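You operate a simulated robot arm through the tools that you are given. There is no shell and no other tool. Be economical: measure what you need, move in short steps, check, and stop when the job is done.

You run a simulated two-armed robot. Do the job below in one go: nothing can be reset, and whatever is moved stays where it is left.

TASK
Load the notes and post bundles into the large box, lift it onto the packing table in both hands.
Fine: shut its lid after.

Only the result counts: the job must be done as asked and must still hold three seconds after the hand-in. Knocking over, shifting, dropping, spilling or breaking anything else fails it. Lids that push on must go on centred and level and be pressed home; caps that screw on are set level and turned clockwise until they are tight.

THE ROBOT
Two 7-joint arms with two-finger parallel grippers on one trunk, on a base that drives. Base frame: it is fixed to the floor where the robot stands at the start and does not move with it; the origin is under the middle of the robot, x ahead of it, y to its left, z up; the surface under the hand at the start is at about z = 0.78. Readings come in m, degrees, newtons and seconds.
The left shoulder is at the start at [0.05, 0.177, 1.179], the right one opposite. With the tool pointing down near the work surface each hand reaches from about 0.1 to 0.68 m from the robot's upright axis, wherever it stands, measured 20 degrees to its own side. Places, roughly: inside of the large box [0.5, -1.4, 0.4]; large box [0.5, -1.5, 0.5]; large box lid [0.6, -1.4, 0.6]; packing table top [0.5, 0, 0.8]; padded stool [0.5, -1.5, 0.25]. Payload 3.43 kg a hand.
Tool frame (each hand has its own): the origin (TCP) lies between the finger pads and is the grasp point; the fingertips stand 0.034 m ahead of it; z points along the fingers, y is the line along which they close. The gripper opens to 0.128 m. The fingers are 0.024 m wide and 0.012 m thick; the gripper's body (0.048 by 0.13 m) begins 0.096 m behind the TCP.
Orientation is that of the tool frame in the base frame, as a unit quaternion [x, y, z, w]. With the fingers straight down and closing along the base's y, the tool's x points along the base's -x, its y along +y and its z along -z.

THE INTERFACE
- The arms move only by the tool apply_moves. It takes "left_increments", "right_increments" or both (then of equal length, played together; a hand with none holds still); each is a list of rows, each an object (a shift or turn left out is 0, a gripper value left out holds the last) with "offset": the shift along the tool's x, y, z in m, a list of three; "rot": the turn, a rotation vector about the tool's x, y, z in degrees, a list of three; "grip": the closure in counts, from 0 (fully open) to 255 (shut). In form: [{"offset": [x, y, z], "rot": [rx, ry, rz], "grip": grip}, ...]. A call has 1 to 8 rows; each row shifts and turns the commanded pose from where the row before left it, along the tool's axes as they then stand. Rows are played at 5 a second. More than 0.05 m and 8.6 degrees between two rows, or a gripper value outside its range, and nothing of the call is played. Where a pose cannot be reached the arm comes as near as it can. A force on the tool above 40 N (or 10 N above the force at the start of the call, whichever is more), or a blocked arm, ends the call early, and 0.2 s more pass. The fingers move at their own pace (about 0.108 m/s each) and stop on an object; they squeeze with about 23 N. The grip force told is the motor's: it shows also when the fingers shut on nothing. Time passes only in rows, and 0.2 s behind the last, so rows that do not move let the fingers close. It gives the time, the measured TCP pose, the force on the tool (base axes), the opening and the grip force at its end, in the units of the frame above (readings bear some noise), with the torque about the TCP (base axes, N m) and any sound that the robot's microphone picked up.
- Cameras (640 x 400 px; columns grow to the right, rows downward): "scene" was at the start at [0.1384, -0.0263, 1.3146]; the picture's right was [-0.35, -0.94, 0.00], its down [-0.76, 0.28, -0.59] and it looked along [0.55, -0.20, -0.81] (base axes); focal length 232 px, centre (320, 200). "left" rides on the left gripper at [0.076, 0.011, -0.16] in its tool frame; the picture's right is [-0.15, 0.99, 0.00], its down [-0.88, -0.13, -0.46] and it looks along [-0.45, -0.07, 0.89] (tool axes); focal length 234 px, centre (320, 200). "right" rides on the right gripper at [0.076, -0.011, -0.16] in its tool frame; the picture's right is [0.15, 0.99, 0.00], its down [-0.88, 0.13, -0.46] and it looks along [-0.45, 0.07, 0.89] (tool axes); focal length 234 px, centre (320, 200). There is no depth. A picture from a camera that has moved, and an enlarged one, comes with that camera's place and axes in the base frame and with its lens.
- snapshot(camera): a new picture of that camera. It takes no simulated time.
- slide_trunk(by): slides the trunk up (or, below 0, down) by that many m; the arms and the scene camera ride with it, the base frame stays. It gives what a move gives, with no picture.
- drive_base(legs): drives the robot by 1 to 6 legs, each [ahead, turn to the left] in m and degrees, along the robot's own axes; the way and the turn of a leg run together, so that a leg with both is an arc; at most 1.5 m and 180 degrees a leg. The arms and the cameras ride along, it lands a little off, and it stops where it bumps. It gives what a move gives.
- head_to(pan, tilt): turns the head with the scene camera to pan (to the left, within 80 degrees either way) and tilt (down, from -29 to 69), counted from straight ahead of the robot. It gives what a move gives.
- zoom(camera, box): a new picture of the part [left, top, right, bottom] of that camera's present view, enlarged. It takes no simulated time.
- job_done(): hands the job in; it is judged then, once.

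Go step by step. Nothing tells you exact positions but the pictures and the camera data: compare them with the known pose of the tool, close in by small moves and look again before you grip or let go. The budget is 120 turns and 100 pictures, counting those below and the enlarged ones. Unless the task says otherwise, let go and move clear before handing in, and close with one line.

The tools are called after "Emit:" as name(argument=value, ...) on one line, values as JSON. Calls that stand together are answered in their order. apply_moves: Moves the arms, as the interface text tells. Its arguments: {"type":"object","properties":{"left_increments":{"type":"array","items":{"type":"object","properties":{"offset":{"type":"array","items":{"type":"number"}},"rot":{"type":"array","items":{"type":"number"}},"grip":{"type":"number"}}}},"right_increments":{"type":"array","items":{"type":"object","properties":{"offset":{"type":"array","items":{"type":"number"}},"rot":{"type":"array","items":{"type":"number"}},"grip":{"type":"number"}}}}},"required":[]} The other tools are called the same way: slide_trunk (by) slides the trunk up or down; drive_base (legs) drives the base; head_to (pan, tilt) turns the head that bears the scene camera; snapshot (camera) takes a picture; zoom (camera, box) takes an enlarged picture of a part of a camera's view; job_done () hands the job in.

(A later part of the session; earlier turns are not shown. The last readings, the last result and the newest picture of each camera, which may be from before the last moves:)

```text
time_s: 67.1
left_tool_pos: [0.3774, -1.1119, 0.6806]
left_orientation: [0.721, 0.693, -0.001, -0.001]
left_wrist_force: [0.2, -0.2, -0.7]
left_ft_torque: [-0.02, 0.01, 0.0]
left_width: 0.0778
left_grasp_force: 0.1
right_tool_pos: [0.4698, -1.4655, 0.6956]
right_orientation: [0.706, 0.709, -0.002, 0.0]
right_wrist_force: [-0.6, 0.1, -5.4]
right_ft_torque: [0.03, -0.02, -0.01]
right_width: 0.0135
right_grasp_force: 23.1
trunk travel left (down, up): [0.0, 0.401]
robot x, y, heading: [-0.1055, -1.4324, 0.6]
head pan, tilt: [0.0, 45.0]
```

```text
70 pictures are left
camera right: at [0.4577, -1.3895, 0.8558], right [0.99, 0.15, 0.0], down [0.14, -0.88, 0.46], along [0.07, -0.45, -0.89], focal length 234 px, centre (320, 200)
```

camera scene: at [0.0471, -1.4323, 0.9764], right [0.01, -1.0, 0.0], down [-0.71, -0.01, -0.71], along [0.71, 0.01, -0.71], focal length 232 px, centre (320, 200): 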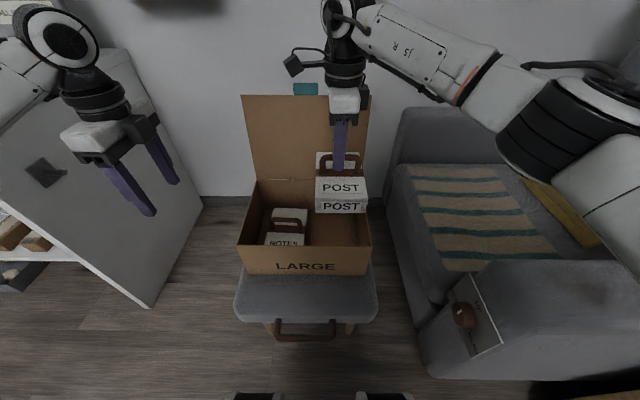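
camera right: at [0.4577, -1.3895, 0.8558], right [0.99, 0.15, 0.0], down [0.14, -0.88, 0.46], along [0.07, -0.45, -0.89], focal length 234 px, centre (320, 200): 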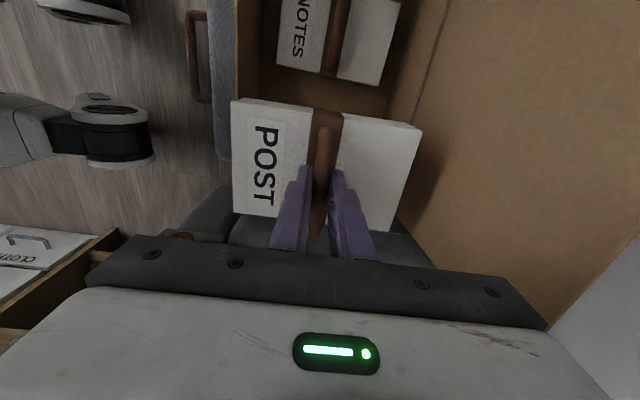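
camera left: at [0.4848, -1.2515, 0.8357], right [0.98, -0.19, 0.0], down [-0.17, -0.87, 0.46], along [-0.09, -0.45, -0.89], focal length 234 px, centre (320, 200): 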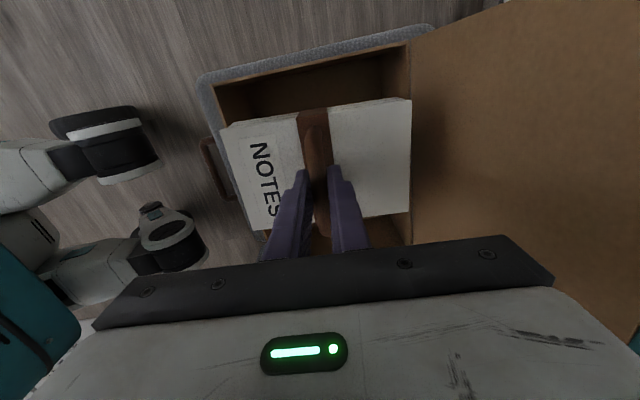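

POST is clear of both the wall and NOTES. I'll lower it in.

Emit:
apply_moves(right_increments=[{"offset": [0.003, 0, 0.035]}, {"offset": [0, 0, 0.04]}, {"offset": [0, 0, 0.04]}, {"offset": [0, 0, 0.04]}, {"offset": [0, 0, 0.04]}, {}])

Emit:
snapshot(camera="scene")

```text
time_s: 68.5
left_tool_pos: [0.3789, -1.1108, 0.6812]
left_orientation: [0.721, 0.693, 0.0, -0.001]
left_wrist_force: [-0.7, -0.5, -1.0]
left_ft_torque: [0.01, 0.0, -0.01]
left_width: 0.0778
left_grasp_force: 0.1
right_tool_pos: [0.4689, -1.4649, 0.5]
right_orientation: [0.706, 0.709, 0.0, -0.001]
right_wrist_force: [0.2, 0.2, -5.2]
right_ft_torque: [0.01, 0.03, 0.0]
right_width: 0.0136
right_grasp_force: 22.9
trunk travel left (down, up): [0.0, 0.401]
robot x, y, heading: [-0.1033, -1.4325, 0.9]
head pan, tilt: [0.0, 45.0]
```

```text
69 pictures are left
camera scene: at [0.0472, -1.4324, 0.9764], right [0.01, -1.0, 0.0], down [-0.71, -0.01, -0.71], along [0.71, 0.01, -0.71], focal length 232 px, centre (320, 200)
```

scene: 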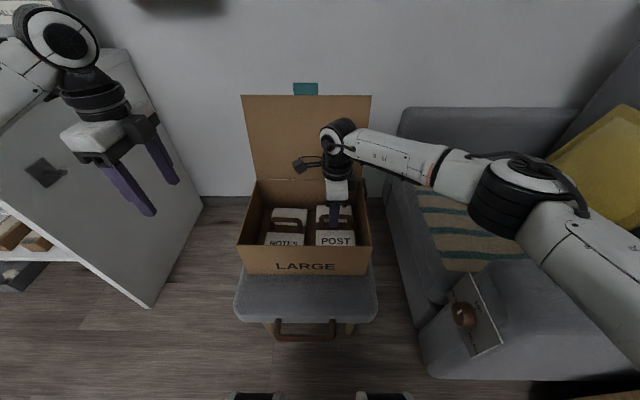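

Emit:
apply_moves(right_increments=[{"offset": [0, 0, 0.012]}, {"offset": [0, 0, 0.009]}, {"offset": [0, 0, 0.006]}, {"offset": [0, 0, 0.005]}])

```text
time_s: 69.5
left_tool_pos: [0.3767, -1.1117, 0.6827]
left_orientation: [0.721, 0.693, 0.001, -0.001]
left_wrist_force: [0.2, -1.4, -0.7]
left_ft_torque: [0.02, 0.03, 0.0]
left_width: 0.078
left_grasp_force: 0.2
right_tool_pos: [0.4692, -1.4619, 0.471]
right_orientation: [0.705, 0.709, 0.003, 0.001]
right_wrist_force: [1.6, 2.7, 24.4]
right_ft_torque: [0.05, 0.0, -0.03]
right_width: 0.0138
right_grasp_force: 23.5
trunk travel left (down, up): [0.0, 0.401]
robot x, y, heading: [-0.1072, -1.4321, 0.9]
head pan, tilt: [0.0, 45.0]
```

POST is down, so I'll release it, raise the hand and withdraw to the side.

Emit:
apply_moves(right_increments=[{"offset": [0, 0, -0.002]}, {"grip": 120}, {"grip": 100}, {"grip": 100}, {"offset": [0, 0, -0.03]}, {"offset": [0, 0, -0.04]}, {"offset": [0, 0, -0.04]}, {"offset": [0, 0, -0.04]}])

Emit:
apply_moves(right_increments=[{"offset": [0, 0, -0.04]}, {"offset": [-0.04, -0.02, -0.02]}, {"offset": [-0.045, -0.02, 0]}, {"offset": [-0.045, -0.02, 0]}, {"offset": [-0.045, -0.02, 0]}, {"offset": [-0.035, -0.02, 0]}, {}])

Emit:
zoom(camera="scene", box=[220, 80, 400, 350])

```text
time_s: 71.3
left_tool_pos: [0.3781, -1.1119, 0.682]
left_orientation: [0.721, 0.693, 0.0, -0.002]
left_wrist_force: [0.1, -0.1, 0.2]
left_ft_torque: [0.02, 0.02, 0.01]
left_width: 0.078
left_grasp_force: 0.1
right_tool_pos: [0.4698, -1.4634, 0.6206]
right_orientation: [0.706, 0.708, -0.001, 0.0]
right_wrist_force: [0.4, 0.7, -0.4]
right_ft_torque: [0.01, 0.02, 0.02]
right_width: 0.0778
right_grasp_force: 0.0
trunk travel left (down, up): [0.0, 0.401]
robot x, y, heading: [-0.1036, -1.4329, 1.0]
head pan, tilt: [0.0, 45.0]
```

```text
time_s: 72.9
left_tool_pos: [0.3785, -1.1116, 0.6808]
left_orientation: [0.722, 0.692, 0.0, -0.001]
left_wrist_force: [0.1, -0.1, -0.4]
left_ft_torque: [0.04, -0.02, 0.04]
left_width: 0.0779
left_grasp_force: 0.1
right_tool_pos: [0.3706, -1.6716, 0.6815]
right_orientation: [0.705, 0.709, -0.001, -0.001]
right_wrist_force: [0.3, -0.4, -0.9]
right_ft_torque: [0.0, -0.04, 0.03]
right_width: 0.0779
right_grasp_force: 0.1
trunk travel left (down, up): [0.0, 0.401]
robot x, y, heading: [-0.1065, -1.4318, 1.0]
head pan, tilt: [0.0, 45.0]
```

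```text
1.48 times, centred on (310, 215) of scene
camera zoom: at [0.0468, -1.4324, 0.9765], right [0.01, -1.0, 0.0], down [-0.71, -0.01, -0.71], along [0.71, 0.01, -0.71], focal length 344 px, centre (335, 178)
```

zoom: 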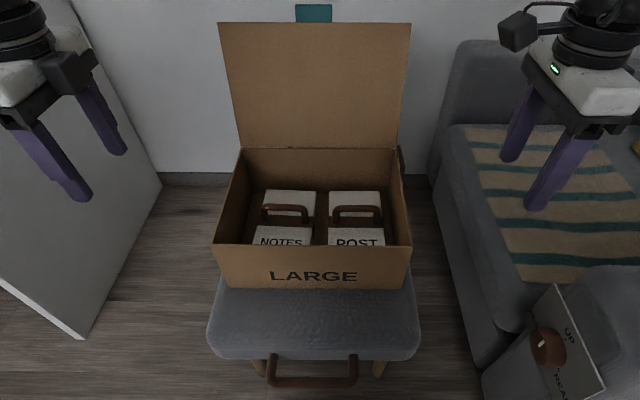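

Both bundles are in the box. Next I'll turn both grippers back so they close along y, ready to pinch the side walls.

Emit:
apply_moves(left_increments=[{"rot": [0, 0, -8.4]}, {"rot": [0, 0, -8.4]}, {"rot": [0, 0, -8.4]}, {"rot": [0, 0, -8.4]}, {"rot": [0, 0, -8.4]}, {"rot": [0, 0, -8.4]}], right_increments=[{"rot": [0, 0, -8.2]}, {"rot": [0, 0, -8.2]}, {"rot": [0, 0, -8.2]}, {"rot": [0, 0, -8.2]}, {"rot": [0, 0, -8.2]}, {"rot": [0, 0, -8.2]}])

Emit:
apply_moves(left_increments=[{"rot": [0, 0, -8.4]}, {"rot": [0, 0, -8.4]}, {"rot": [0, 0, -8.4]}, {"rot": [0, 0, -8.4]}, {"rot": [0, 0, -8.4], "grip": 165}, {}], right_increments=[{"rot": [0, 0, -8.2]}, {"rot": [0, 0, -8.2]}, {"rot": [0, 0, -8.2]}, {"rot": [0, 0, -8.2]}, {"rot": [0, 0, -8.2], "grip": 165}, {}])

```text
time_s: 74.3
left_tool_pos: [0.3772, -1.112, 0.6786]
left_orientation: [0.355, 0.935, 0.0, -0.001]
left_wrist_force: [-0.3, 0.1, 0.2]
left_ft_torque: [0.0, -0.04, 0.0]
left_width: 0.0779
left_grasp_force: 0.1
right_tool_pos: [0.369, -1.6728, 0.6808]
right_orientation: [0.345, 0.939, -0.001, -0.001]
right_wrist_force: [1.2, -0.4, -0.4]
right_ft_torque: [-0.03, 0.01, -0.02]
right_width: 0.078
right_grasp_force: 0.0
trunk travel left (down, up): [0.0, 0.401]
robot x, y, heading: [-0.0985, -1.4328, 0.6]
head pan, tilt: [0.0, 45.0]
```

```text
time_s: 75.7
left_tool_pos: [0.3786, -1.1118, 0.6804]
left_orientation: [-0.002, 1.0, 0.001, 0.0]
left_wrist_force: [-0.2, 0.5, -0.5]
left_ft_torque: [-0.03, 0.01, -0.01]
left_width: 0.0449
left_grasp_force: 0.1
right_tool_pos: [0.3704, -1.6735, 0.6801]
right_orientation: [-0.005, 1.0, 0.001, -0.001]
right_wrist_force: [-0.4, -0.1, 0.6]
right_ft_torque: [0.0, -0.01, 0.01]
right_width: 0.0454
right_grasp_force: 0.1
trunk travel left (down, up): [0.0, 0.401]
robot x, y, heading: [-0.103, -1.4296, 0.7]
head pan, tilt: [0.0, 45.0]
```

Emit:
apply_moves(left_increments=[{"offset": [-0.024, -0.032, 0]}, {"offset": [-0.024, -0.032, 0]}, {"offset": [-0.024, -0.032, 0]}, {"offset": [-0.0245, -0.032, 0]}, {"offset": [0, 0, 0.03]}, {"offset": [0, 0, 0.03]}], right_increments=[{"offset": [-0.026, 0.031, 0]}, {"offset": [-0.026, 0.031, 0]}, {"offset": [-0.026, 0.031, 0]}, {"offset": [-0.027, 0.0295, 0]}, {"offset": [0, 0, 0.03]}, {"offset": [0, 0, 0.03]}])

Emit:
snapshot(camera="left")

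Emit:
snapshot(camera="right")

Emit:
zoom(camera="scene", box=[200, 80, 420, 290])

```text
time_s: 77.1
left_tool_pos: [0.4752, -1.2402, 0.6205]
left_orientation: [-0.001, 1.0, 0.001, 0.0]
left_wrist_force: [-0.6, -0.4, -0.5]
left_ft_torque: [-0.03, 0.01, 0.02]
left_width: 0.045
left_grasp_force: 0.1
right_tool_pos: [0.4733, -1.5478, 0.6208]
right_orientation: [-0.003, 1.0, -0.001, -0.001]
right_wrist_force: [0.2, -1.3, -0.7]
right_ft_torque: [-0.01, 0.03, 0.03]
right_width: 0.0454
right_grasp_force: 0.1
trunk travel left (down, up): [0.0, 0.401]
robot x, y, heading: [-0.1038, -1.4338, 1.0]
head pan, tilt: [0.0, 45.0]
```

```text
67 pictures are left
camera left: at [0.3998, -1.2298, 0.7794], right [0.14, 0.99, 0.0], down [0.88, -0.13, 0.46], along [0.45, -0.06, -0.89], focal length 234 px, centre (320, 200)
```

left: 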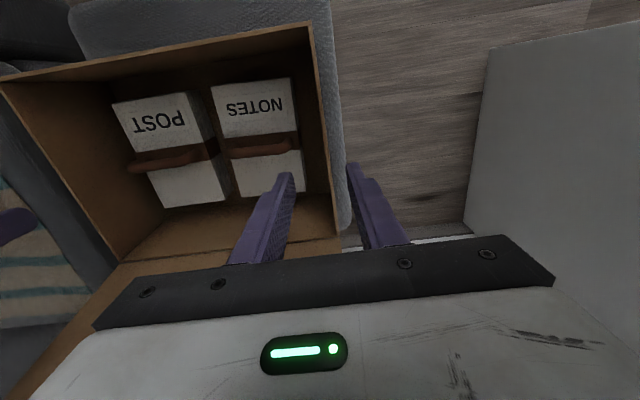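

```text
66 pictures are left
camera right: at [0.3975, -1.5605, 0.7814], right [-0.15, 0.99, 0.0], down [0.88, 0.14, 0.45], along [0.45, 0.07, -0.89], focal length 234 px, centre (320, 200)
```

right: 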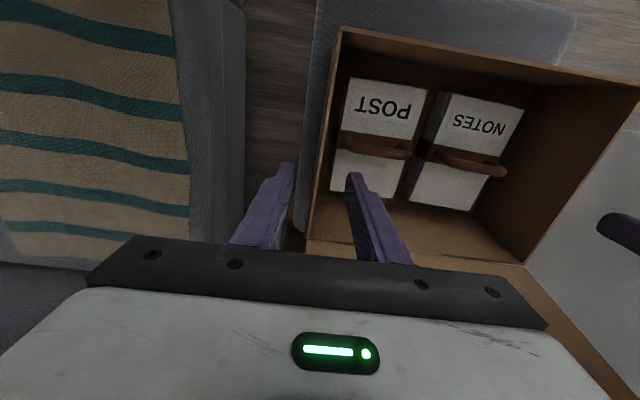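

```text
1.90 times, centred on (310, 185) of scene
camera zoom: at [0.0467, -1.4324, 0.9766], right [0.01, -1.0, 0.0], down [-0.71, -0.01, -0.71], along [0.71, 0.01, -0.71], focal length 442 px, centre (339, 229)
```

zoom: 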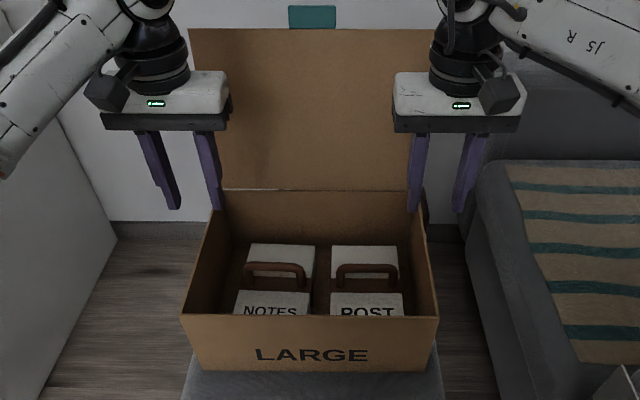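

The wall centre lines are at y ≈ -1.234 on the left and -1.545 on the right, and nothing is in the way. I'll fine-align, narrow the fingers and come down to just above the rim.

Emit:
apply_moves(left_increments=[{"offset": [0, 0.006, 0.03], "grip": 188}, {"offset": [0, 0, 0.03]}, {}], right_increments=[{"offset": [0, 0.003, 0.03], "grip": 188}, {"offset": [0, 0, 0.03]}, {}])

Emit:
zoom(camera="left", box=[200, 20, 440, 270])

Emit:
zoom(camera="right", box=[200, 20, 440, 270])

Emit:
zoom(camera="scene", box=[220, 80, 400, 250])

```text
time_s: 77.9
left_tool_pos: [0.4763, -1.2335, 0.5604]
left_orientation: [-0.001, 1.0, 0.0, -0.001]
left_wrist_force: [1.0, 0.5, -0.6]
left_ft_torque: [-0.02, 0.02, 0.04]
left_width: 0.0339
left_grasp_force: 0.0
right_tool_pos: [0.4737, -1.547, 0.5594]
right_orientation: [-0.002, 1.0, 0.0, -0.001]
right_wrist_force: [0.5, -0.4, 0.0]
right_ft_torque: [0.03, 0.0, 0.0]
right_width: 0.0339
right_grasp_force: 0.2
trunk travel left (down, up): [0.0, 0.401]
robot x, y, heading: [-0.1036, -1.4319, 0.8]
head pan, tilt: [0.0, 45.0]
```

```text
1.60 times, centred on (320, 145) of left
camera zoom: at [0.3997, -1.2234, 0.7188], right [0.14, 0.99, 0.0], down [0.88, -0.13, 0.45], along [0.45, -0.06, -0.89], focal length 375 px, centre (320, 288)
```

zoom: 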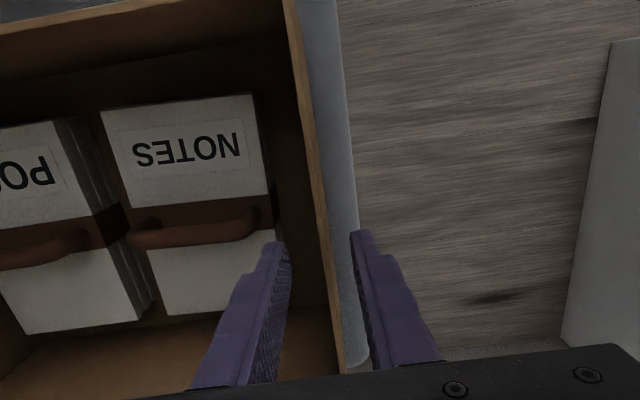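

```text
1.60 times, centred on (320, 145) of right
camera zoom: at [0.3972, -1.5578, 0.7204], right [-0.15, 0.99, 0.0], down [0.88, 0.14, 0.45], along [0.45, 0.07, -0.89], focal length 375 px, centre (320, 288)
```

zoom: 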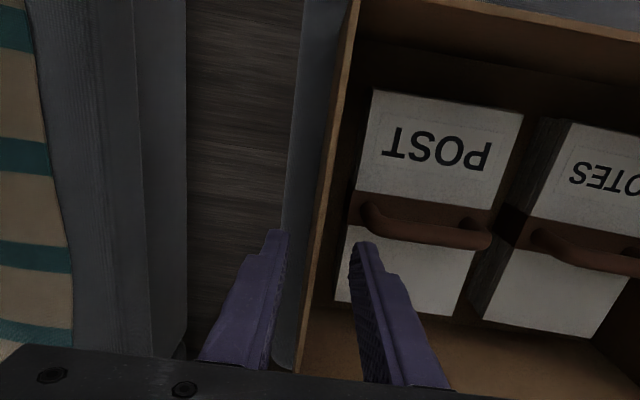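

```text
2.35 times, centred on (310, 165) of scene
camera zoom: at [0.0469, -1.4324, 0.9765], right [0.01, -1.0, 0.0], down [-0.71, -0.01, -0.71], along [0.71, 0.01, -0.71], focal length 546 px, centre (344, 282)
```

zoom: 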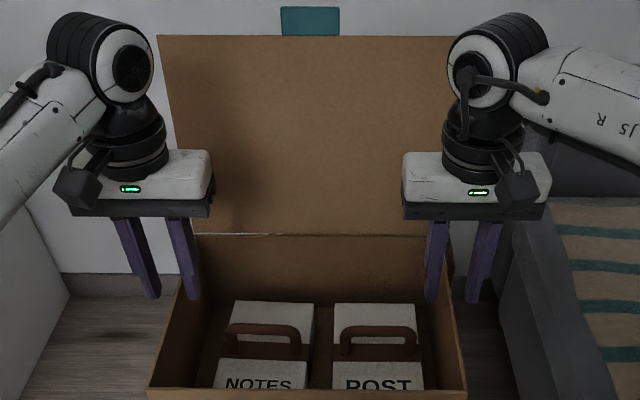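

Both walls lie between the fingertips. I'll descend onto them and close.

Emit:
apply_moves(left_increments=[{"offset": [0, 0.001, 0.03]}, {"offset": [0, 0, 0.028]}, {}], right_increments=[{"offset": [0, 0, 0.03]}, {"offset": [0, 0, 0.028]}, {}])

Emit:
apply_moves(left_increments=[{"grip": 255}, {"grip": 255}, {"grip": 255}, {"grip": 255}], right_increments=[{"grip": 255}, {"grip": 255}, {"grip": 255}, {"grip": 255}])

Emit:
snapshot(camera="scene")

```text
time_s: 78.7
left_tool_pos: [0.4744, -1.2341, 0.5005]
left_orientation: [-0.001, 1.0, 0.0, -0.001]
left_wrist_force: [-0.5, 0.0, -0.2]
left_ft_torque: [0.01, 0.01, 0.02]
left_width: 0.0338
left_grasp_force: 0.0
right_tool_pos: [0.4726, -1.5458, 0.5019]
right_orientation: [-0.004, 1.0, 0.0, -0.001]
right_wrist_force: [0.2, 0.5, 1.0]
right_ft_torque: [-0.01, -0.01, 0.0]
right_width: 0.0337
right_grasp_force: 0.1
trunk travel left (down, up): [0.0, 0.401]
robot x, y, heading: [-0.1043, -1.4312, 0.8]
head pan, tilt: [0.0, 45.0]
```

```text
time_s: 79.7
left_tool_pos: [0.4736, -1.2328, 0.5006]
left_orientation: [-0.002, 1.0, 0.001, -0.002]
left_wrist_force: [0.5, 12.4, -0.6]
left_ft_torque: [-0.63, -0.24, -0.13]
left_width: 0.0037
left_grasp_force: 22.9
right_tool_pos: [0.474, -1.5472, 0.5023]
right_orientation: [-0.003, 1.0, -0.002, -0.001]
right_wrist_force: [-2.6, -13.3, 0.2]
right_ft_torque: [0.6, 0.25, -0.27]
right_width: 0.0037
right_grasp_force: 22.6
trunk travel left (down, up): [0.0, 0.401]
robot x, y, heading: [-0.1053, -1.435, 0.9]
head pan, tilt: [0.0, 45.0]
```

```text
61 pictures are left
camera scene: at [0.0468, -1.4323, 0.9765], right [0.01, -1.0, 0.0], down [-0.71, -0.01, -0.71], along [0.71, 0.01, -0.71], focal length 232 px, centre (320, 200)
```

scene: 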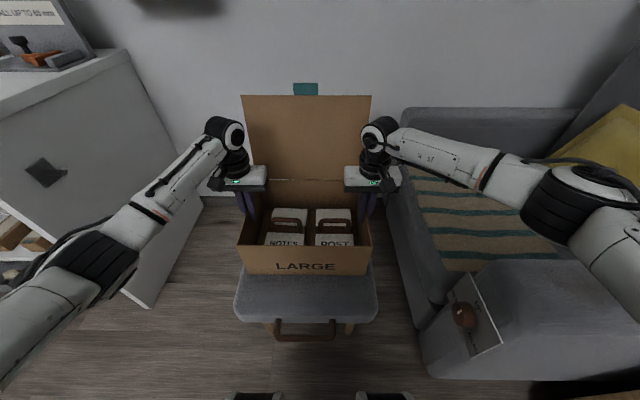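

Both walls are gripped (3.7 mm). I'll ease the inward squeeze by 1 mm each side, then lift with the trunk a little and check.

Emit:
apply_moves(left_increments=[{"offset": [0, 0.001, 0]}, {}], right_increments=[{"offset": [0, -0.001, 0]}, {}])

Emit:
slide_trunk(by=0.04)

Emit:
snapshot(camera="scene")

```text
time_s: 80.3
left_tool_pos: [0.4734, -1.2319, 0.5003]
left_orientation: [-0.001, 1.0, 0.001, -0.001]
left_wrist_force: [-0.4, 8.8, 0.6]
left_ft_torque: [-0.3, -0.46, -0.08]
left_width: 0.0036
left_grasp_force: 23.1
right_tool_pos: [0.4732, -1.5488, 0.5012]
right_orientation: [-0.003, 1.0, 0.0, -0.001]
right_wrist_force: [-1.5, -10.2, 0.3]
right_ft_torque: [0.22, 0.32, -0.45]
right_width: 0.0034
right_grasp_force: 22.5
trunk travel left (down, up): [0.0, 0.401]
robot x, y, heading: [-0.104, -1.4327, 0.8]
head pan, tilt: [0.0, 45.0]
```

```text
time_s: 81.1
left_tool_pos: [0.4748, -1.2318, 0.5405]
left_orientation: [-0.001, 1.0, 0.001, -0.001]
left_wrist_force: [-1.3, 6.3, -7.6]
left_ft_torque: [-0.18, 0.01, 0.02]
left_width: 0.0041
left_grasp_force: 22.5
right_tool_pos: [0.4741, -1.5486, 0.5404]
right_orientation: [-0.004, 1.0, -0.001, -0.001]
right_wrist_force: [1.5, -6.5, -6.7]
right_ft_torque: [0.27, 0.07, -0.38]
right_width: 0.0039
right_grasp_force: 23.4
trunk travel left (down, up): [-0.04, 0.361]
robot x, y, heading: [-0.102, -1.4328, 0.9]
head pan, tilt: [0.0, 45.0]
```

```text
60 pictures are left
camera scene: at [0.0479, -1.4323, 1.0162], right [0.01, -1.0, 0.0], down [-0.71, -0.01, -0.71], along [0.71, 0.01, -0.71], focal length 232 px, centre (320, 200)
```

scene: 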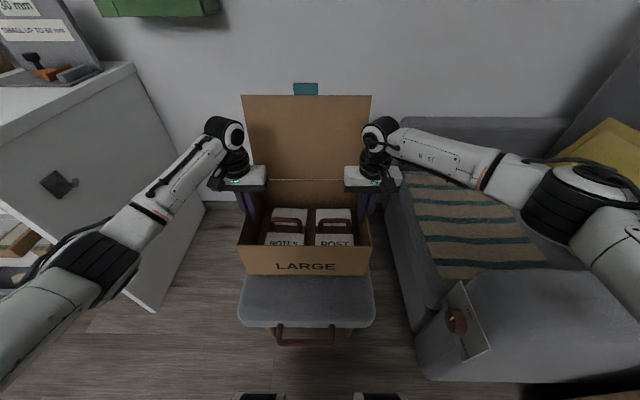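

The box is off the stool, level, with the weight shared (~14 N total). I'll raise the trunk fully, then the arms.

Emit:
slide_trunk(by=0.355)

Emit:
apply_moves(left_increments=[{"offset": [0, 0, -0.015]}, {"offset": [0, 0, -0.02]}, {"offset": [0, 0, -0.02]}, {"offset": [0, 0, -0.02]}, {"offset": [0, 0, -0.015]}], right_increments=[{"offset": [0, 0, -0.015]}, {"offset": [0, 0, -0.02]}, {"offset": [0, 0, -0.02]}, {"offset": [0, 0, -0.02]}, {"offset": [0, 0, -0.015]}])

Emit:
snapshot(camera="scene")

```text
time_s: 84.6
left_tool_pos: [0.4737, -1.2336, 0.8955]
left_orientation: [-0.002, 1.0, 0.001, -0.002]
left_wrist_force: [-1.6, 6.1, -7.1]
left_ft_torque: [-0.12, -0.02, -0.06]
left_width: 0.0038
left_grasp_force: 22.8
right_tool_pos: [0.4743, -1.5478, 0.8956]
right_orientation: [-0.004, 1.0, -0.001, -0.001]
right_wrist_force: [1.1, -7.1, -6.5]
right_ft_torque: [0.31, 0.03, -0.42]
right_width: 0.004
right_grasp_force: 22.3
trunk travel left (down, up): [-0.395, 0.006]
robot x, y, heading: [-0.1034, -1.4326, 0.8]
head pan, tilt: [0.0, 45.0]
```

```text
time_s: 85.8
left_tool_pos: [0.4749, -1.2318, 0.9859]
left_orientation: [-0.001, 1.0, 0.0, -0.002]
left_wrist_force: [-1.9, 8.8, -4.8]
left_ft_torque: [-0.58, 0.18, -0.1]
left_width: 0.004
left_grasp_force: 23.6
right_tool_pos: [0.4739, -1.5492, 0.9861]
right_orientation: [-0.004, 1.0, -0.001, -0.001]
right_wrist_force: [1.2, -9.4, -8.8]
right_ft_torque: [0.16, -0.15, -0.39]
right_width: 0.0037
right_grasp_force: 22.9
trunk travel left (down, up): [-0.395, 0.006]
robot x, y, heading: [-0.1045, -1.4304, 0.9]
head pan, tilt: [0.0, 45.0]
```

```text
59 pictures are left
camera scene: at [0.0479, -1.4321, 1.3713], right [0.01, -1.0, 0.0], down [-0.71, -0.01, -0.71], along [0.71, 0.01, -0.71], focal length 232 px, centre (320, 200)
```

scene: 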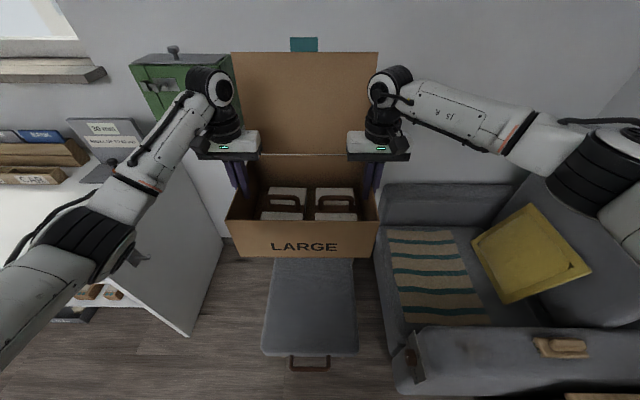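

The box bottom is at about z = 0.85. I'll back off, turn and drive to the table.

Emit:
drive_base(legs=[[-0.3, 0], [0, 90]])

Emit:
snapshot(camera="scene")

```text
time_s: 91.7
left_tool_pos: [-0.6103, -0.8597, 0.986]
left_orientation: [0.71, -0.704, 0.0, 0.002]
left_wrist_force: [-16.1, -1.8, -4.4]
left_ft_torque: [0.06, -0.55, -0.12]
left_width: 0.0035
left_grasp_force: 22.8
right_tool_pos: [-0.2955, -0.8583, 0.9863]
right_orientation: [0.713, -0.702, 0.001, 0.001]
right_wrist_force: [14.7, 2.7, -7.6]
right_ft_torque: [-0.09, 0.09, -0.38]
right_width: 0.0038
right_grasp_force: 22.6
trunk travel left (down, up): [-0.395, 0.006]
robot x, y, heading: [-0.4069, -1.4389, 91.4]
head pan, tilt: [0.0, 45.0]
```

```text
58 pictures are left
camera scene: at [-0.4089, -1.2856, 1.3713], right [1.0, 0.02, 0.0], down [0.02, -0.71, -0.71], along [-0.02, 0.71, -0.71], focal length 232 px, centre (320, 200)
```

scene: 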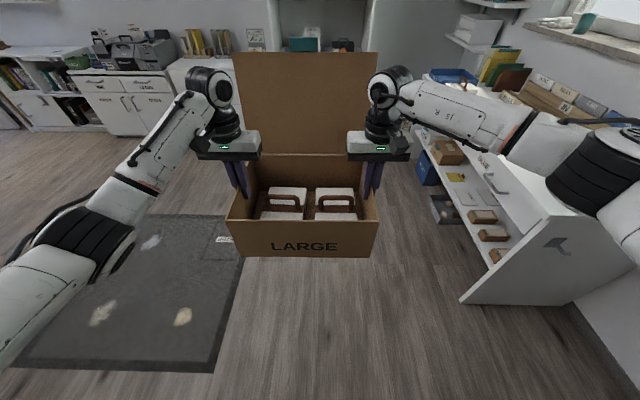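

The aisle is clear, so I'll continue to opposite the table and turn to face it.

Emit:
drive_base(legs=[[1.345, 0], [0, -91]])

Emit:
snapshot(camera="scene")

```text
time_s: 102.2
left_tool_pos: [0.1582, 0.0891, 0.9858]
left_orientation: [0.009, 1.0, 0.001, -0.002]
left_wrist_force: [-1.6, 2.0, -5.1]
left_ft_torque: [-0.51, 0.09, -0.07]
left_width: 0.0039
left_grasp_force: 23.1
right_tool_pos: [0.1526, -0.2279, 0.9851]
right_orientation: [0.007, 1.0, 0.0, -0.002]
right_wrist_force: [1.4, -1.1, -7.9]
right_ft_torque: [0.17, -0.02, -0.38]
right_width: 0.0035
right_grasp_force: 23.2
trunk travel left (down, up): [-0.395, 0.006]
robot x, y, heading: [-0.4258, -0.1005, -0.5]
head pan, tilt: [0.0, 45.0]
```

```text
57 pictures are left
camera scene: at [-0.2723, -0.1033, 1.3713], right [-0.01, -1.0, 0.0], down [-0.71, 0.0, -0.71], along [0.71, 0.0, -0.71], focal length 232 px, centre (320, 200)
```

scene: 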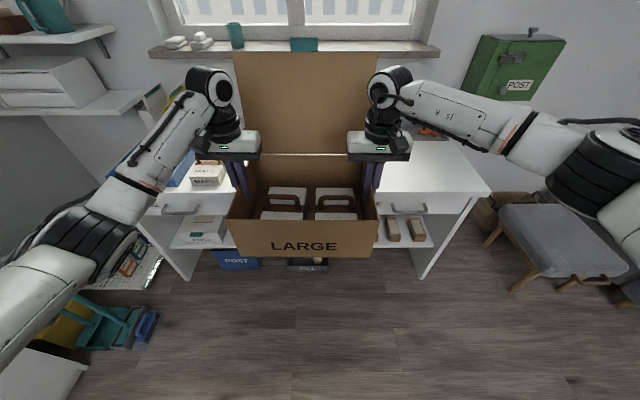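

The box is centred at y ≈ -0.07 over the clear stretch of table. I'll drive forward to bring it over the top.

Emit:
drive_base(legs=[[0.33, 0]])

Emit:
snapshot(camera="scene")

Emit:
snapshot(camera="left")

Emit:
snapshot(camera="right")

```text
time_s: 104.4
left_tool_pos: [0.4867, 0.0865, 0.9856]
left_orientation: [0.009, 1.0, 0.001, -0.002]
left_wrist_force: [-0.9, -0.5, -5.7]
left_ft_torque: [-0.53, 0.15, -0.09]
left_width: 0.0039
left_grasp_force: 23.0
right_tool_pos: [0.4809, -0.2293, 0.9854]
right_orientation: [0.008, 1.0, 0.0, -0.002]
right_wrist_force: [2.3, 0.7, -8.5]
right_ft_torque: [0.21, -0.06, -0.31]
right_width: 0.0037
right_grasp_force: 22.7
trunk travel left (down, up): [-0.395, 0.006]
robot x, y, heading: [-0.094, -0.1048, -0.1]
head pan, tilt: [0.0, 45.0]
```

```text
56 pictures are left
camera scene: at [0.057, -0.1055, 1.3712], right [-0.01, -1.0, 0.0], down [-0.71, 0.01, -0.71], along [0.71, -0.01, -0.71], focal length 232 px, centre (320, 200)
```

scene: 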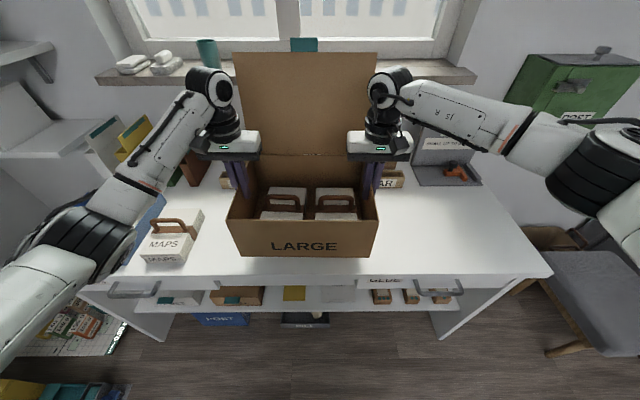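

```text
55 pictures are left
camera left: at [0.4131, 0.0981, 1.1446], right [0.16, 0.99, 0.0], down [0.88, -0.15, 0.45], along [0.45, -0.07, -0.89], focal length 234 px, centre (320, 200)
```

left: 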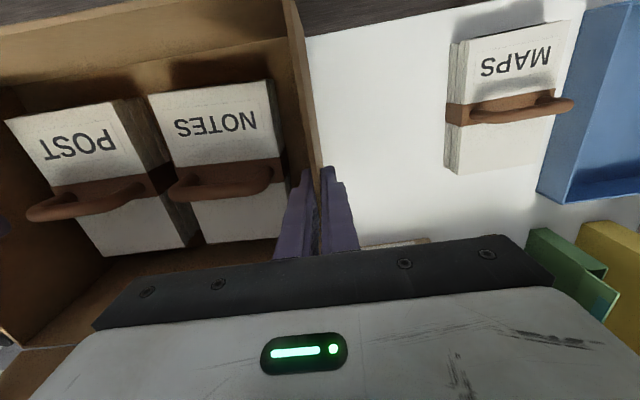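

```text
54 pictures are left
camera right: at [0.4044, -0.2398, 1.1469], right [-0.13, 0.99, 0.0], down [0.88, 0.12, 0.45], along [0.45, 0.06, -0.89], focal length 234 px, centre (320, 200)
```

right: 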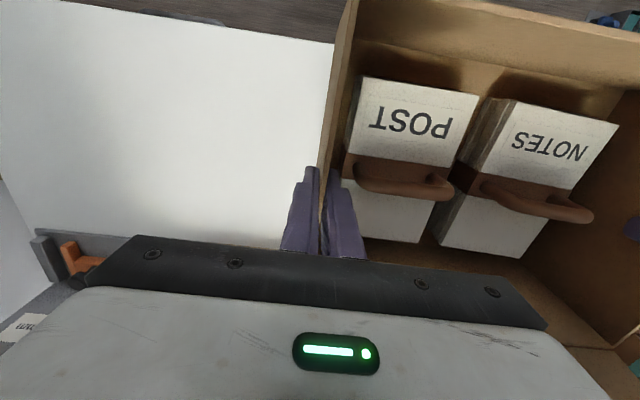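

The table's front edge is at x ≈ 0.368, and the box front is just about over it. I'll go 3 cm further forward, leaving room before the organizer at ~0.69, then start lowering.

Emit:
drive_base(legs=[[0.032, 0]])

Emit:
apply_moves(left_increments=[{"offset": [0, 0, 0.015]}, {"offset": [0, 0, 0.015]}, {"offset": [0, 0, 0.01]}, {}], right_increments=[{"offset": [0, 0, 0.015]}, {"offset": [0, 0, 0.015]}, {"offset": [0, 0, 0.01]}, {}])

Emit:
snapshot(camera="scene")

```text
time_s: 105.2
left_tool_pos: [0.52, 0.0857, 0.9859]
left_orientation: [0.007, 1.0, 0.0, -0.003]
left_wrist_force: [-0.8, -0.2, -6.5]
left_ft_torque: [-0.47, -0.02, -0.03]
left_width: 0.004
left_grasp_force: 23.7
right_tool_pos: [0.512, -0.23, 0.9847]
right_orientation: [0.007, 1.0, -0.001, -0.002]
right_wrist_force: [0.9, 0.0, -8.2]
right_ft_torque: [0.29, 0.16, -0.28]
right_width: 0.0038
right_grasp_force: 22.8
trunk travel left (down, up): [-0.395, 0.006]
robot x, y, heading: [-0.0634, -0.1043, -0.3]
head pan, tilt: [0.0, 45.0]
```

```text
time_s: 106.2
left_tool_pos: [0.5192, 0.0852, 0.9448]
left_orientation: [0.009, 1.0, 0.001, -0.002]
left_wrist_force: [-1.2, -1.6, -5.0]
left_ft_torque: [-0.41, 0.04, 0.06]
left_width: 0.0039
left_grasp_force: 23.2
right_tool_pos: [0.5121, -0.2309, 0.9456]
right_orientation: [0.007, 1.0, -0.001, -0.002]
right_wrist_force: [0.2, 1.3, -7.3]
right_ft_torque: [0.29, 0.0, -0.25]
right_width: 0.0041
right_grasp_force: 23.6
trunk travel left (down, up): [-0.395, 0.006]
robot x, y, heading: [-0.0686, -0.1034, -0.1]
head pan, tilt: [0.0, 45.0]
```

```text
53 pictures are left
camera scene: at [0.088, -0.1057, 1.3713], right [-0.01, -1.0, 0.0], down [-0.71, 0.01, -0.71], along [0.71, -0.01, -0.71], focal length 232 px, centre (320, 200)
```

scene: 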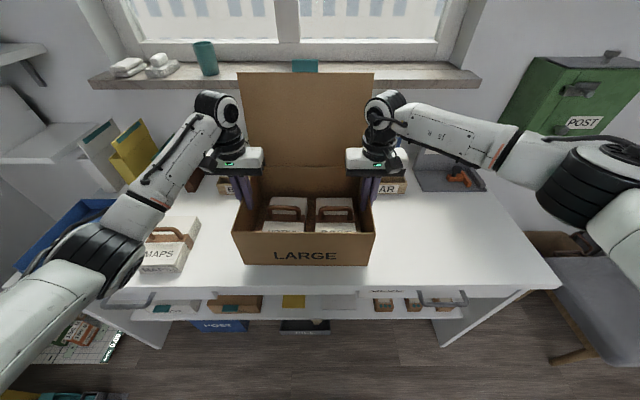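

There's about 2.5 cm to go. I'll lower gently until contact.

Emit:
apply_moves(left_increments=[{"offset": [0, 0, 0.01]}, {"offset": [0, 0, 0.006]}, {"offset": [0, 0, 0.004]}, {"offset": [0, 0, 0.003]}, {"offset": [0, 0, 0.003]}], right_increments=[{"offset": [0, 0, 0.01]}, {"offset": [0, 0, 0.006]}, {"offset": [0, 0, 0.004]}, {"offset": [0, 0, 0.003]}, {"offset": [0, 0, 0.003]}])

```text
time_s: 107.4
left_tool_pos: [0.5183, 0.0854, 0.9185]
left_orientation: [0.008, 1.0, 0.001, -0.003]
left_wrist_force: [-1.4, -1.1, -6.3]
left_ft_torque: [-0.29, -0.04, 0.04]
left_width: 0.0039
left_grasp_force: 23.4
right_tool_pos: [0.5115, -0.2301, 0.9196]
right_orientation: [0.007, 1.0, -0.001, -0.001]
right_wrist_force: [0.5, 1.4, -7.8]
right_ft_torque: [0.31, 0.1, -0.29]
right_width: 0.0035
right_grasp_force: 23.7
trunk travel left (down, up): [-0.395, 0.006]
robot x, y, heading: [-0.0636, -0.101, -0.3]
head pan, tilt: [0.0, 45.0]
```

Emit:
apply_moves(left_increments=[{"offset": [0, 0, 0.002]}, {"offset": [0, 0, 0.002]}, {"offset": [0, 0, 0.002]}, {"offset": [0, 0, 0.002]}], right_increments=[{"offset": [0, 0, 0.002]}, {"offset": [0, 0, 0.002]}, {"offset": [0, 0, 0.002]}, {"offset": [0, 0, 0.002]}])

Emit:
snapshot(camera="scene")

```text
time_s: 108.4
left_tool_pos: [0.5184, 0.0837, 0.9106]
left_orientation: [0.009, 1.0, 0.0, -0.002]
left_wrist_force: [-1.5, -1.5, -5.5]
left_ft_torque: [-0.44, 0.02, -0.08]
left_width: 0.0037
left_grasp_force: 22.9
right_tool_pos: [0.5123, -0.2317, 0.9107]
right_orientation: [0.007, 1.0, -0.001, -0.001]
right_wrist_force: [0.8, 1.3, -6.9]
right_ft_torque: [0.31, 0.09, -0.36]
right_width: 0.0039
right_grasp_force: 22.5
trunk travel left (down, up): [-0.395, 0.006]
robot x, y, heading: [-0.0629, -0.1053, -0.5]
head pan, tilt: [0.0, 45.0]
```

```text
52 pictures are left
camera scene: at [0.0882, -0.1057, 1.3713], right [-0.01, -1.0, 0.0], down [-0.71, 0.01, -0.71], along [0.71, -0.01, -0.71], focal length 232 px, centre (320, 200)
```

scene: 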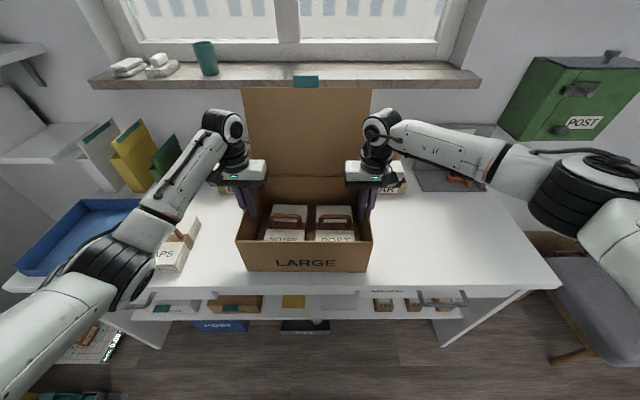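

About a centimetre remains, so I'll keep lowering in small steps.

Emit:
apply_moves(left_increments=[{"offset": [0, 0, 0.002]}, {"offset": [0, 0, 0.002]}, {"offset": [0, 0, 0.002]}, {"offset": [0, 0, 0.002]}, {"offset": [0, 0, 0.002]}, {"offset": [0, 0, 0.002]}], right_increments=[{"offset": [0, 0, 0.002]}, {"offset": [0, 0, 0.002]}, {"offset": [0, 0, 0.002]}, {"offset": [0, 0, 0.002]}, {"offset": [0, 0, 0.002]}, {"offset": [0, 0, 0.002]}])

```text
time_s: 109.8
left_tool_pos: [0.5178, 0.0858, 0.901]
left_orientation: [0.008, 1.0, 0.001, -0.001]
left_wrist_force: [0.2, -0.9, 0.7]
left_ft_torque: [-0.28, 0.69, 0.02]
left_width: 0.0036
left_grasp_force: 23.2
right_tool_pos: [0.5102, -0.2294, 0.9016]
right_orientation: [0.007, 1.0, -0.001, 0.0]
right_wrist_force: [-1.0, 0.5, 2.2]
right_ft_torque: [0.29, -0.29, -0.25]
right_width: 0.0035
right_grasp_force: 22.9
trunk travel left (down, up): [-0.395, 0.006]
robot x, y, heading: [-0.0643, -0.1028, -0.4]
head pan, tilt: [0.0, 45.0]
```

The weight is on the table. I'll release both hands and raise them.

Emit:
apply_moves(left_increments=[{"grip": 215}, {"grip": 188}, {"grip": 188}, {"offset": [0, 0, -0.02]}, {"offset": [0, 0, -0.03]}, {"offset": [0, 0, -0.04]}, {"offset": [0, 0, -0.04]}], right_increments=[{"grip": 215}, {"grip": 188}, {"grip": 188}, {"offset": [0, 0, -0.02]}, {"offset": [0, 0, -0.03]}, {"offset": [0, 0, -0.04]}, {"offset": [0, 0, -0.04]}])

Emit:
snapshot(camera="scene")

```text
time_s: 111.4
left_tool_pos: [0.5167, 0.0862, 1.03]
left_orientation: [0.009, 1.0, 0.0, -0.002]
left_wrist_force: [0.1, -0.3, -0.3]
left_ft_torque: [-0.02, -0.02, 0.05]
left_width: 0.0338
left_grasp_force: 0.2
right_tool_pos: [0.5107, -0.2289, 1.0328]
right_orientation: [0.006, 1.0, -0.001, -0.001]
right_wrist_force: [0.6, 0.4, -0.1]
right_ft_torque: [-0.03, -0.03, -0.02]
right_width: 0.0336
right_grasp_force: 0.0
trunk travel left (down, up): [-0.395, 0.006]
robot x, y, heading: [-0.0649, -0.1052, -0.4]
head pan, tilt: [0.0, 45.0]
```

```text
51 pictures are left
camera scene: at [0.086, -0.1057, 1.3715], right [-0.01, -1.0, 0.0], down [-0.71, 0.01, -0.71], along [0.71, -0.01, -0.71], focal length 232 px, centre (320, 200)
```

scene: 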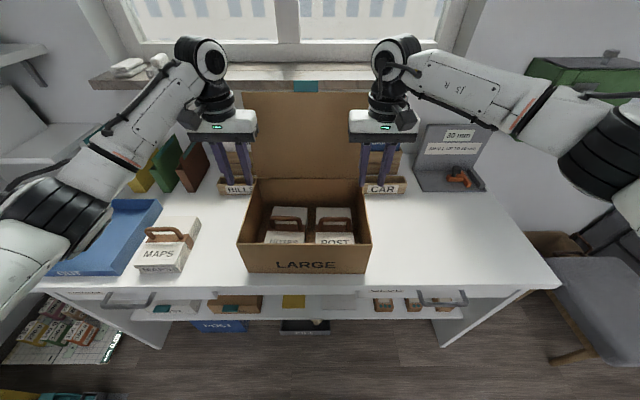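

The box rests on the table with its lid still upright. I'll pull the left hand back, raise the right hand above the lid, and plan to hook it from behind.

Emit:
apply_moves(left_increments=[{"offset": [0.04, 0, 0]}, {"offset": [0.04, 0.01, 0]}, {"offset": [0.04, 0.02, 0]}, {"offset": [0.02, 0.02, 0]}, {}, {}], right_increments=[{"offset": [0.02, 0, -0.04], "grip": 255}, {"offset": [0, 0, -0.045]}, {"offset": [0, 0, -0.045]}, {"offset": [0, 0, -0.045]}, {"offset": [0, 0, -0.035]}, {}])

Emit:
snapshot(camera="left")

Emit:
snapshot(camera="right")

Emit:
snapshot(camera="scene")

```text
time_s: 112.8
left_tool_pos: [0.3794, 0.1394, 1.0296]
left_orientation: [0.009, 1.0, 0.001, -0.001]
left_wrist_force: [-0.1, 0.1, -0.8]
left_ft_torque: [0.03, 0.03, 0.02]
left_width: 0.0337
left_grasp_force: 0.0
right_tool_pos: [0.4906, -0.2289, 1.2409]
right_orientation: [0.007, 1.0, -0.001, -0.001]
right_wrist_force: [-0.1, 0.3, 1.0]
right_ft_torque: [-0.01, 0.01, -0.06]
right_width: 0.0
right_grasp_force: 22.7
trunk travel left (down, up): [-0.395, 0.006]
robot x, y, heading: [-0.0639, -0.1065, -0.8]
head pan, tilt: [0.0, 45.0]
```

```text
50 pictures are left
camera left: at [0.3048, 0.1502, 1.1901], right [0.16, 0.99, 0.0], down [0.88, -0.15, 0.45], along [0.45, -0.07, -0.89], focal length 234 px, centre (320, 200)
```

left: 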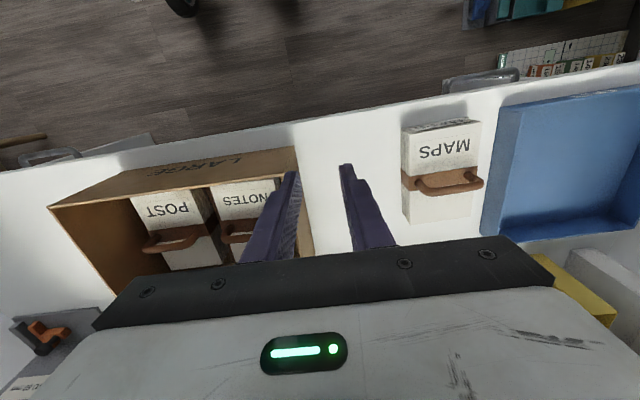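

```text
49 pictures are left
camera right: at [0.4148, -0.2386, 1.4016], right [-0.13, 0.99, 0.0], down [0.88, 0.12, 0.45], along [0.45, 0.06, -0.89], focal length 234 px, centre (320, 200)
```

right: 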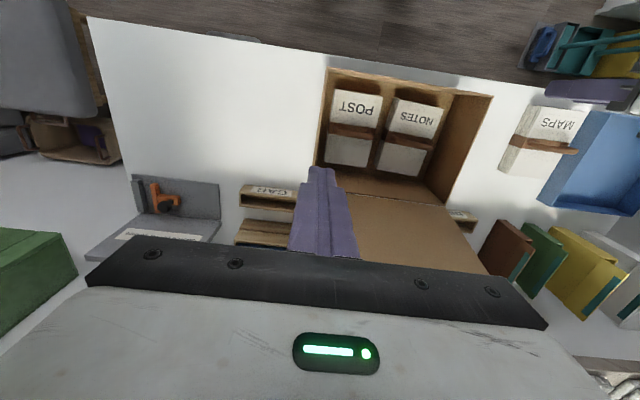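

```text
48 pictures are left
camera scene: at [0.087, -0.1059, 1.3714], right [-0.01, -1.0, 0.0], down [-0.71, 0.01, -0.71], along [0.71, -0.01, -0.71], focal length 232 px, centre (320, 200)
```

scene: 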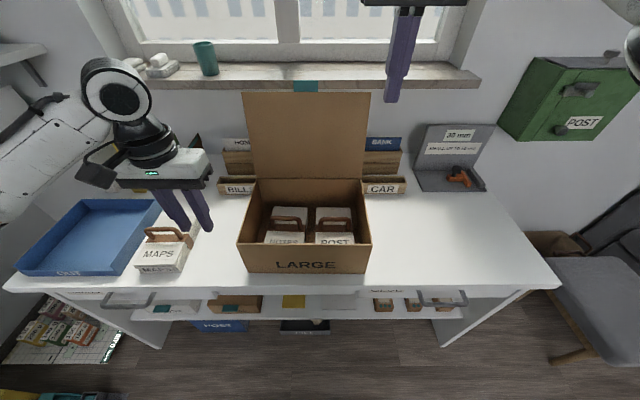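

The lid hinge is at x ≈ 0.62 and its top is near x ≈ 0.65, z ≈ 1.17. I'll drive 9 cm closer, then tilt the right gripper's fingers forward so it can hook over the top.

Emit:
drive_base(legs=[[0.08, 0]])

Emit:
apply_moves(right_increments=[{"offset": [0, 0.03, -0.03], "rot": [0, -8.5, 0]}, {"offset": [0, 0.03, 0], "rot": [0, -8.5, 0]}, {"offset": [0, 0.03, 0], "rot": [0, -8.5, 0]}, {"rot": [0, -8.5, 0]}, {}])

Emit:
head_to(pan=0, tilt=25)

Emit:
snapshot(camera="scene")

Emit:
snapshot(camera="right")

```text
time_s: 113.9
left_tool_pos: [0.4591, 0.1382, 1.0301]
left_orientation: [0.009, 1.0, 0.001, -0.001]
left_wrist_force: [0.6, 0.4, 0.9]
left_ft_torque: [-0.03, 0.04, 0.02]
left_width: 0.0338
left_grasp_force: 0.1
right_tool_pos: [0.571, -0.2285, 1.2414]
right_orientation: [0.007, 1.0, 0.0, -0.003]
right_wrist_force: [0.2, 0.7, -1.1]
right_ft_torque: [0.01, 0.03, 0.0]
right_width: 0.0
right_grasp_force: 23.3
trunk travel left (down, up): [-0.395, 0.006]
robot x, y, heading: [0.0147, -0.1025, -0.5]
head pan, tilt: [0.0, 45.0]
```

```text
time_s: 115.1
left_tool_pos: [0.4583, 0.1366, 1.0307]
left_orientation: [0.009, 1.0, 0.002, -0.002]
left_wrist_force: [-0.1, 0.9, -0.2]
left_ft_torque: [0.0, -0.03, -0.02]
left_width: 0.0339
left_grasp_force: 0.1
right_tool_pos: [0.5708, -0.1386, 1.2711]
right_orientation: [0.006, 0.956, -0.003, 0.292]
right_wrist_force: [-0.4, 0.0, -0.9]
right_ft_torque: [0.0, 0.01, 0.01]
right_width: 0.0001
right_grasp_force: 22.7
trunk travel left (down, up): [-0.395, 0.006]
robot x, y, heading: [0.0167, -0.1031, -0.6]
head pan, tilt: [0.0, 45.0]
```

```text
time_s: 115.9
left_tool_pos: [0.4586, 0.1379, 1.0305]
left_orientation: [0.009, 1.0, 0.001, -0.002]
left_wrist_force: [0.1, 1.0, 0.4]
left_ft_torque: [0.0, 0.0, 0.0]
left_width: 0.0335
left_grasp_force: 0.1
right_tool_pos: [0.5716, -0.1393, 1.2701]
right_orientation: [0.006, 0.957, -0.002, 0.291]
right_wrist_force: [0.7, -0.4, 0.6]
right_ft_torque: [-0.02, -0.01, -0.04]
right_width: 0.0001
right_grasp_force: 23.2
trunk travel left (down, up): [-0.395, 0.006]
robot x, y, heading: [0.0175, -0.1067, -0.5]
head pan, tilt: [0.0, 25.0]
```

```text
47 pictures are left
camera scene: at [0.1771, -0.1064, 1.402], right [-0.01, -1.0, 0.0], down [-0.42, 0.0, -0.91], along [0.91, -0.01, -0.42], focal length 232 px, centre (320, 200)
```

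scene: 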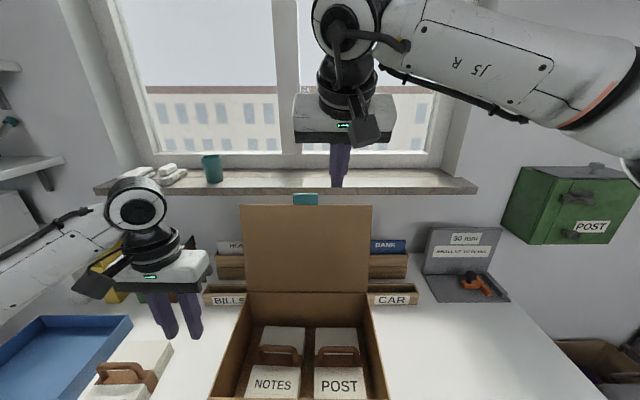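

```text
46 pictures are left
camera right: at [0.419, -0.1481, 1.3612], right [-0.11, 0.99, -0.08], down [0.48, 0.13, 0.87], along [0.87, 0.05, -0.49], focal length 234 px, centre (320, 200)
```

right: 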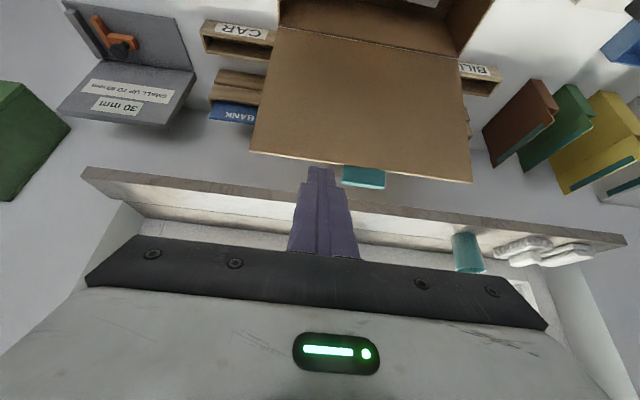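

The lid top is near (0.665, z 1.16). I'll bring the tilted fingers over it, down behind it, and check before pulling.

Emit:
apply_moves(right_increments=[{"offset": [-0.04, 0, 0.027]}, {"offset": [-0.04, 0, 0.027]}, {"offset": [-0.0395, 0, 0.0266]}, {"offset": [0.0243, 0, 0.036]}, {"offset": [0.0243, 0, 0.036]}, {"offset": [0.0243, 0, 0.036]}, {}])

Emit:
snapshot(camera="scene")

Emit:
snapshot(camera="right")

```text
time_s: 117.5
left_tool_pos: [0.4589, 0.1385, 1.0304]
left_orientation: [0.009, 1.0, 0.001, -0.001]
left_wrist_force: [-0.6, -0.2, -0.5]
left_ft_torque: [0.0, 0.0, -0.01]
left_width: 0.0336
left_grasp_force: 0.1
right_tool_pos: [0.7163, -0.1416, 1.1392]
right_orientation: [0.007, 0.956, -0.003, 0.292]
right_wrist_force: [-0.1, 1.2, -0.2]
right_ft_torque: [0.01, -0.01, -0.02]
right_width: 0.0
right_grasp_force: 23.1
trunk travel left (down, up): [-0.395, 0.006]
robot x, y, heading: [0.0135, -0.1056, -0.3]
head pan, tilt: [0.0, 25.0]
```

```text
45 pictures are left
camera scene: at [0.1767, -0.106, 1.4021], right [-0.01, -1.0, 0.0], down [-0.42, 0.0, -0.91], along [0.91, -0.01, -0.42], focal length 232 px, centre (320, 200)
```

scene: 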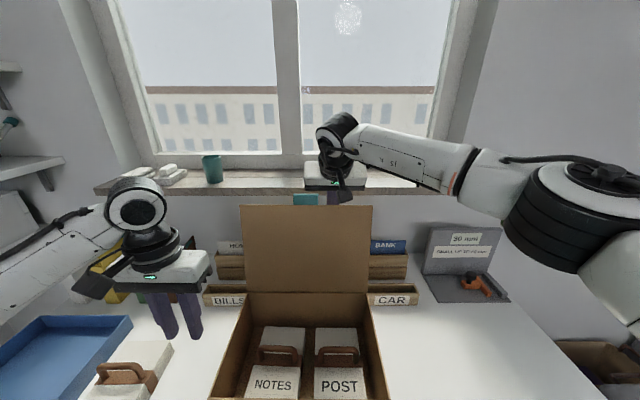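

```text
44 pictures are left
camera right: at [0.5625, -0.1499, 1.2306], right [-0.11, 0.99, -0.08], down [0.48, 0.13, 0.87], along [0.87, 0.05, -0.49], focal length 234 px, centre (320, 200)
```

right: 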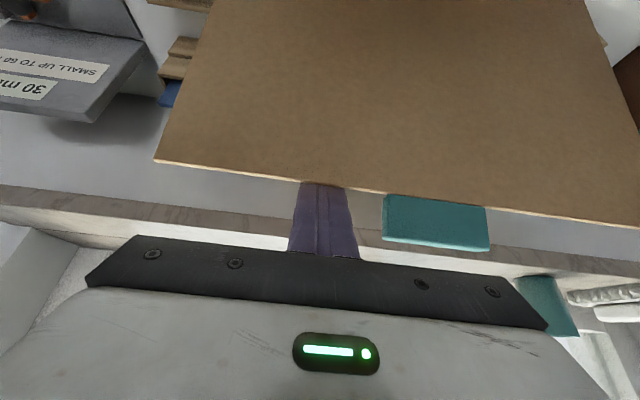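

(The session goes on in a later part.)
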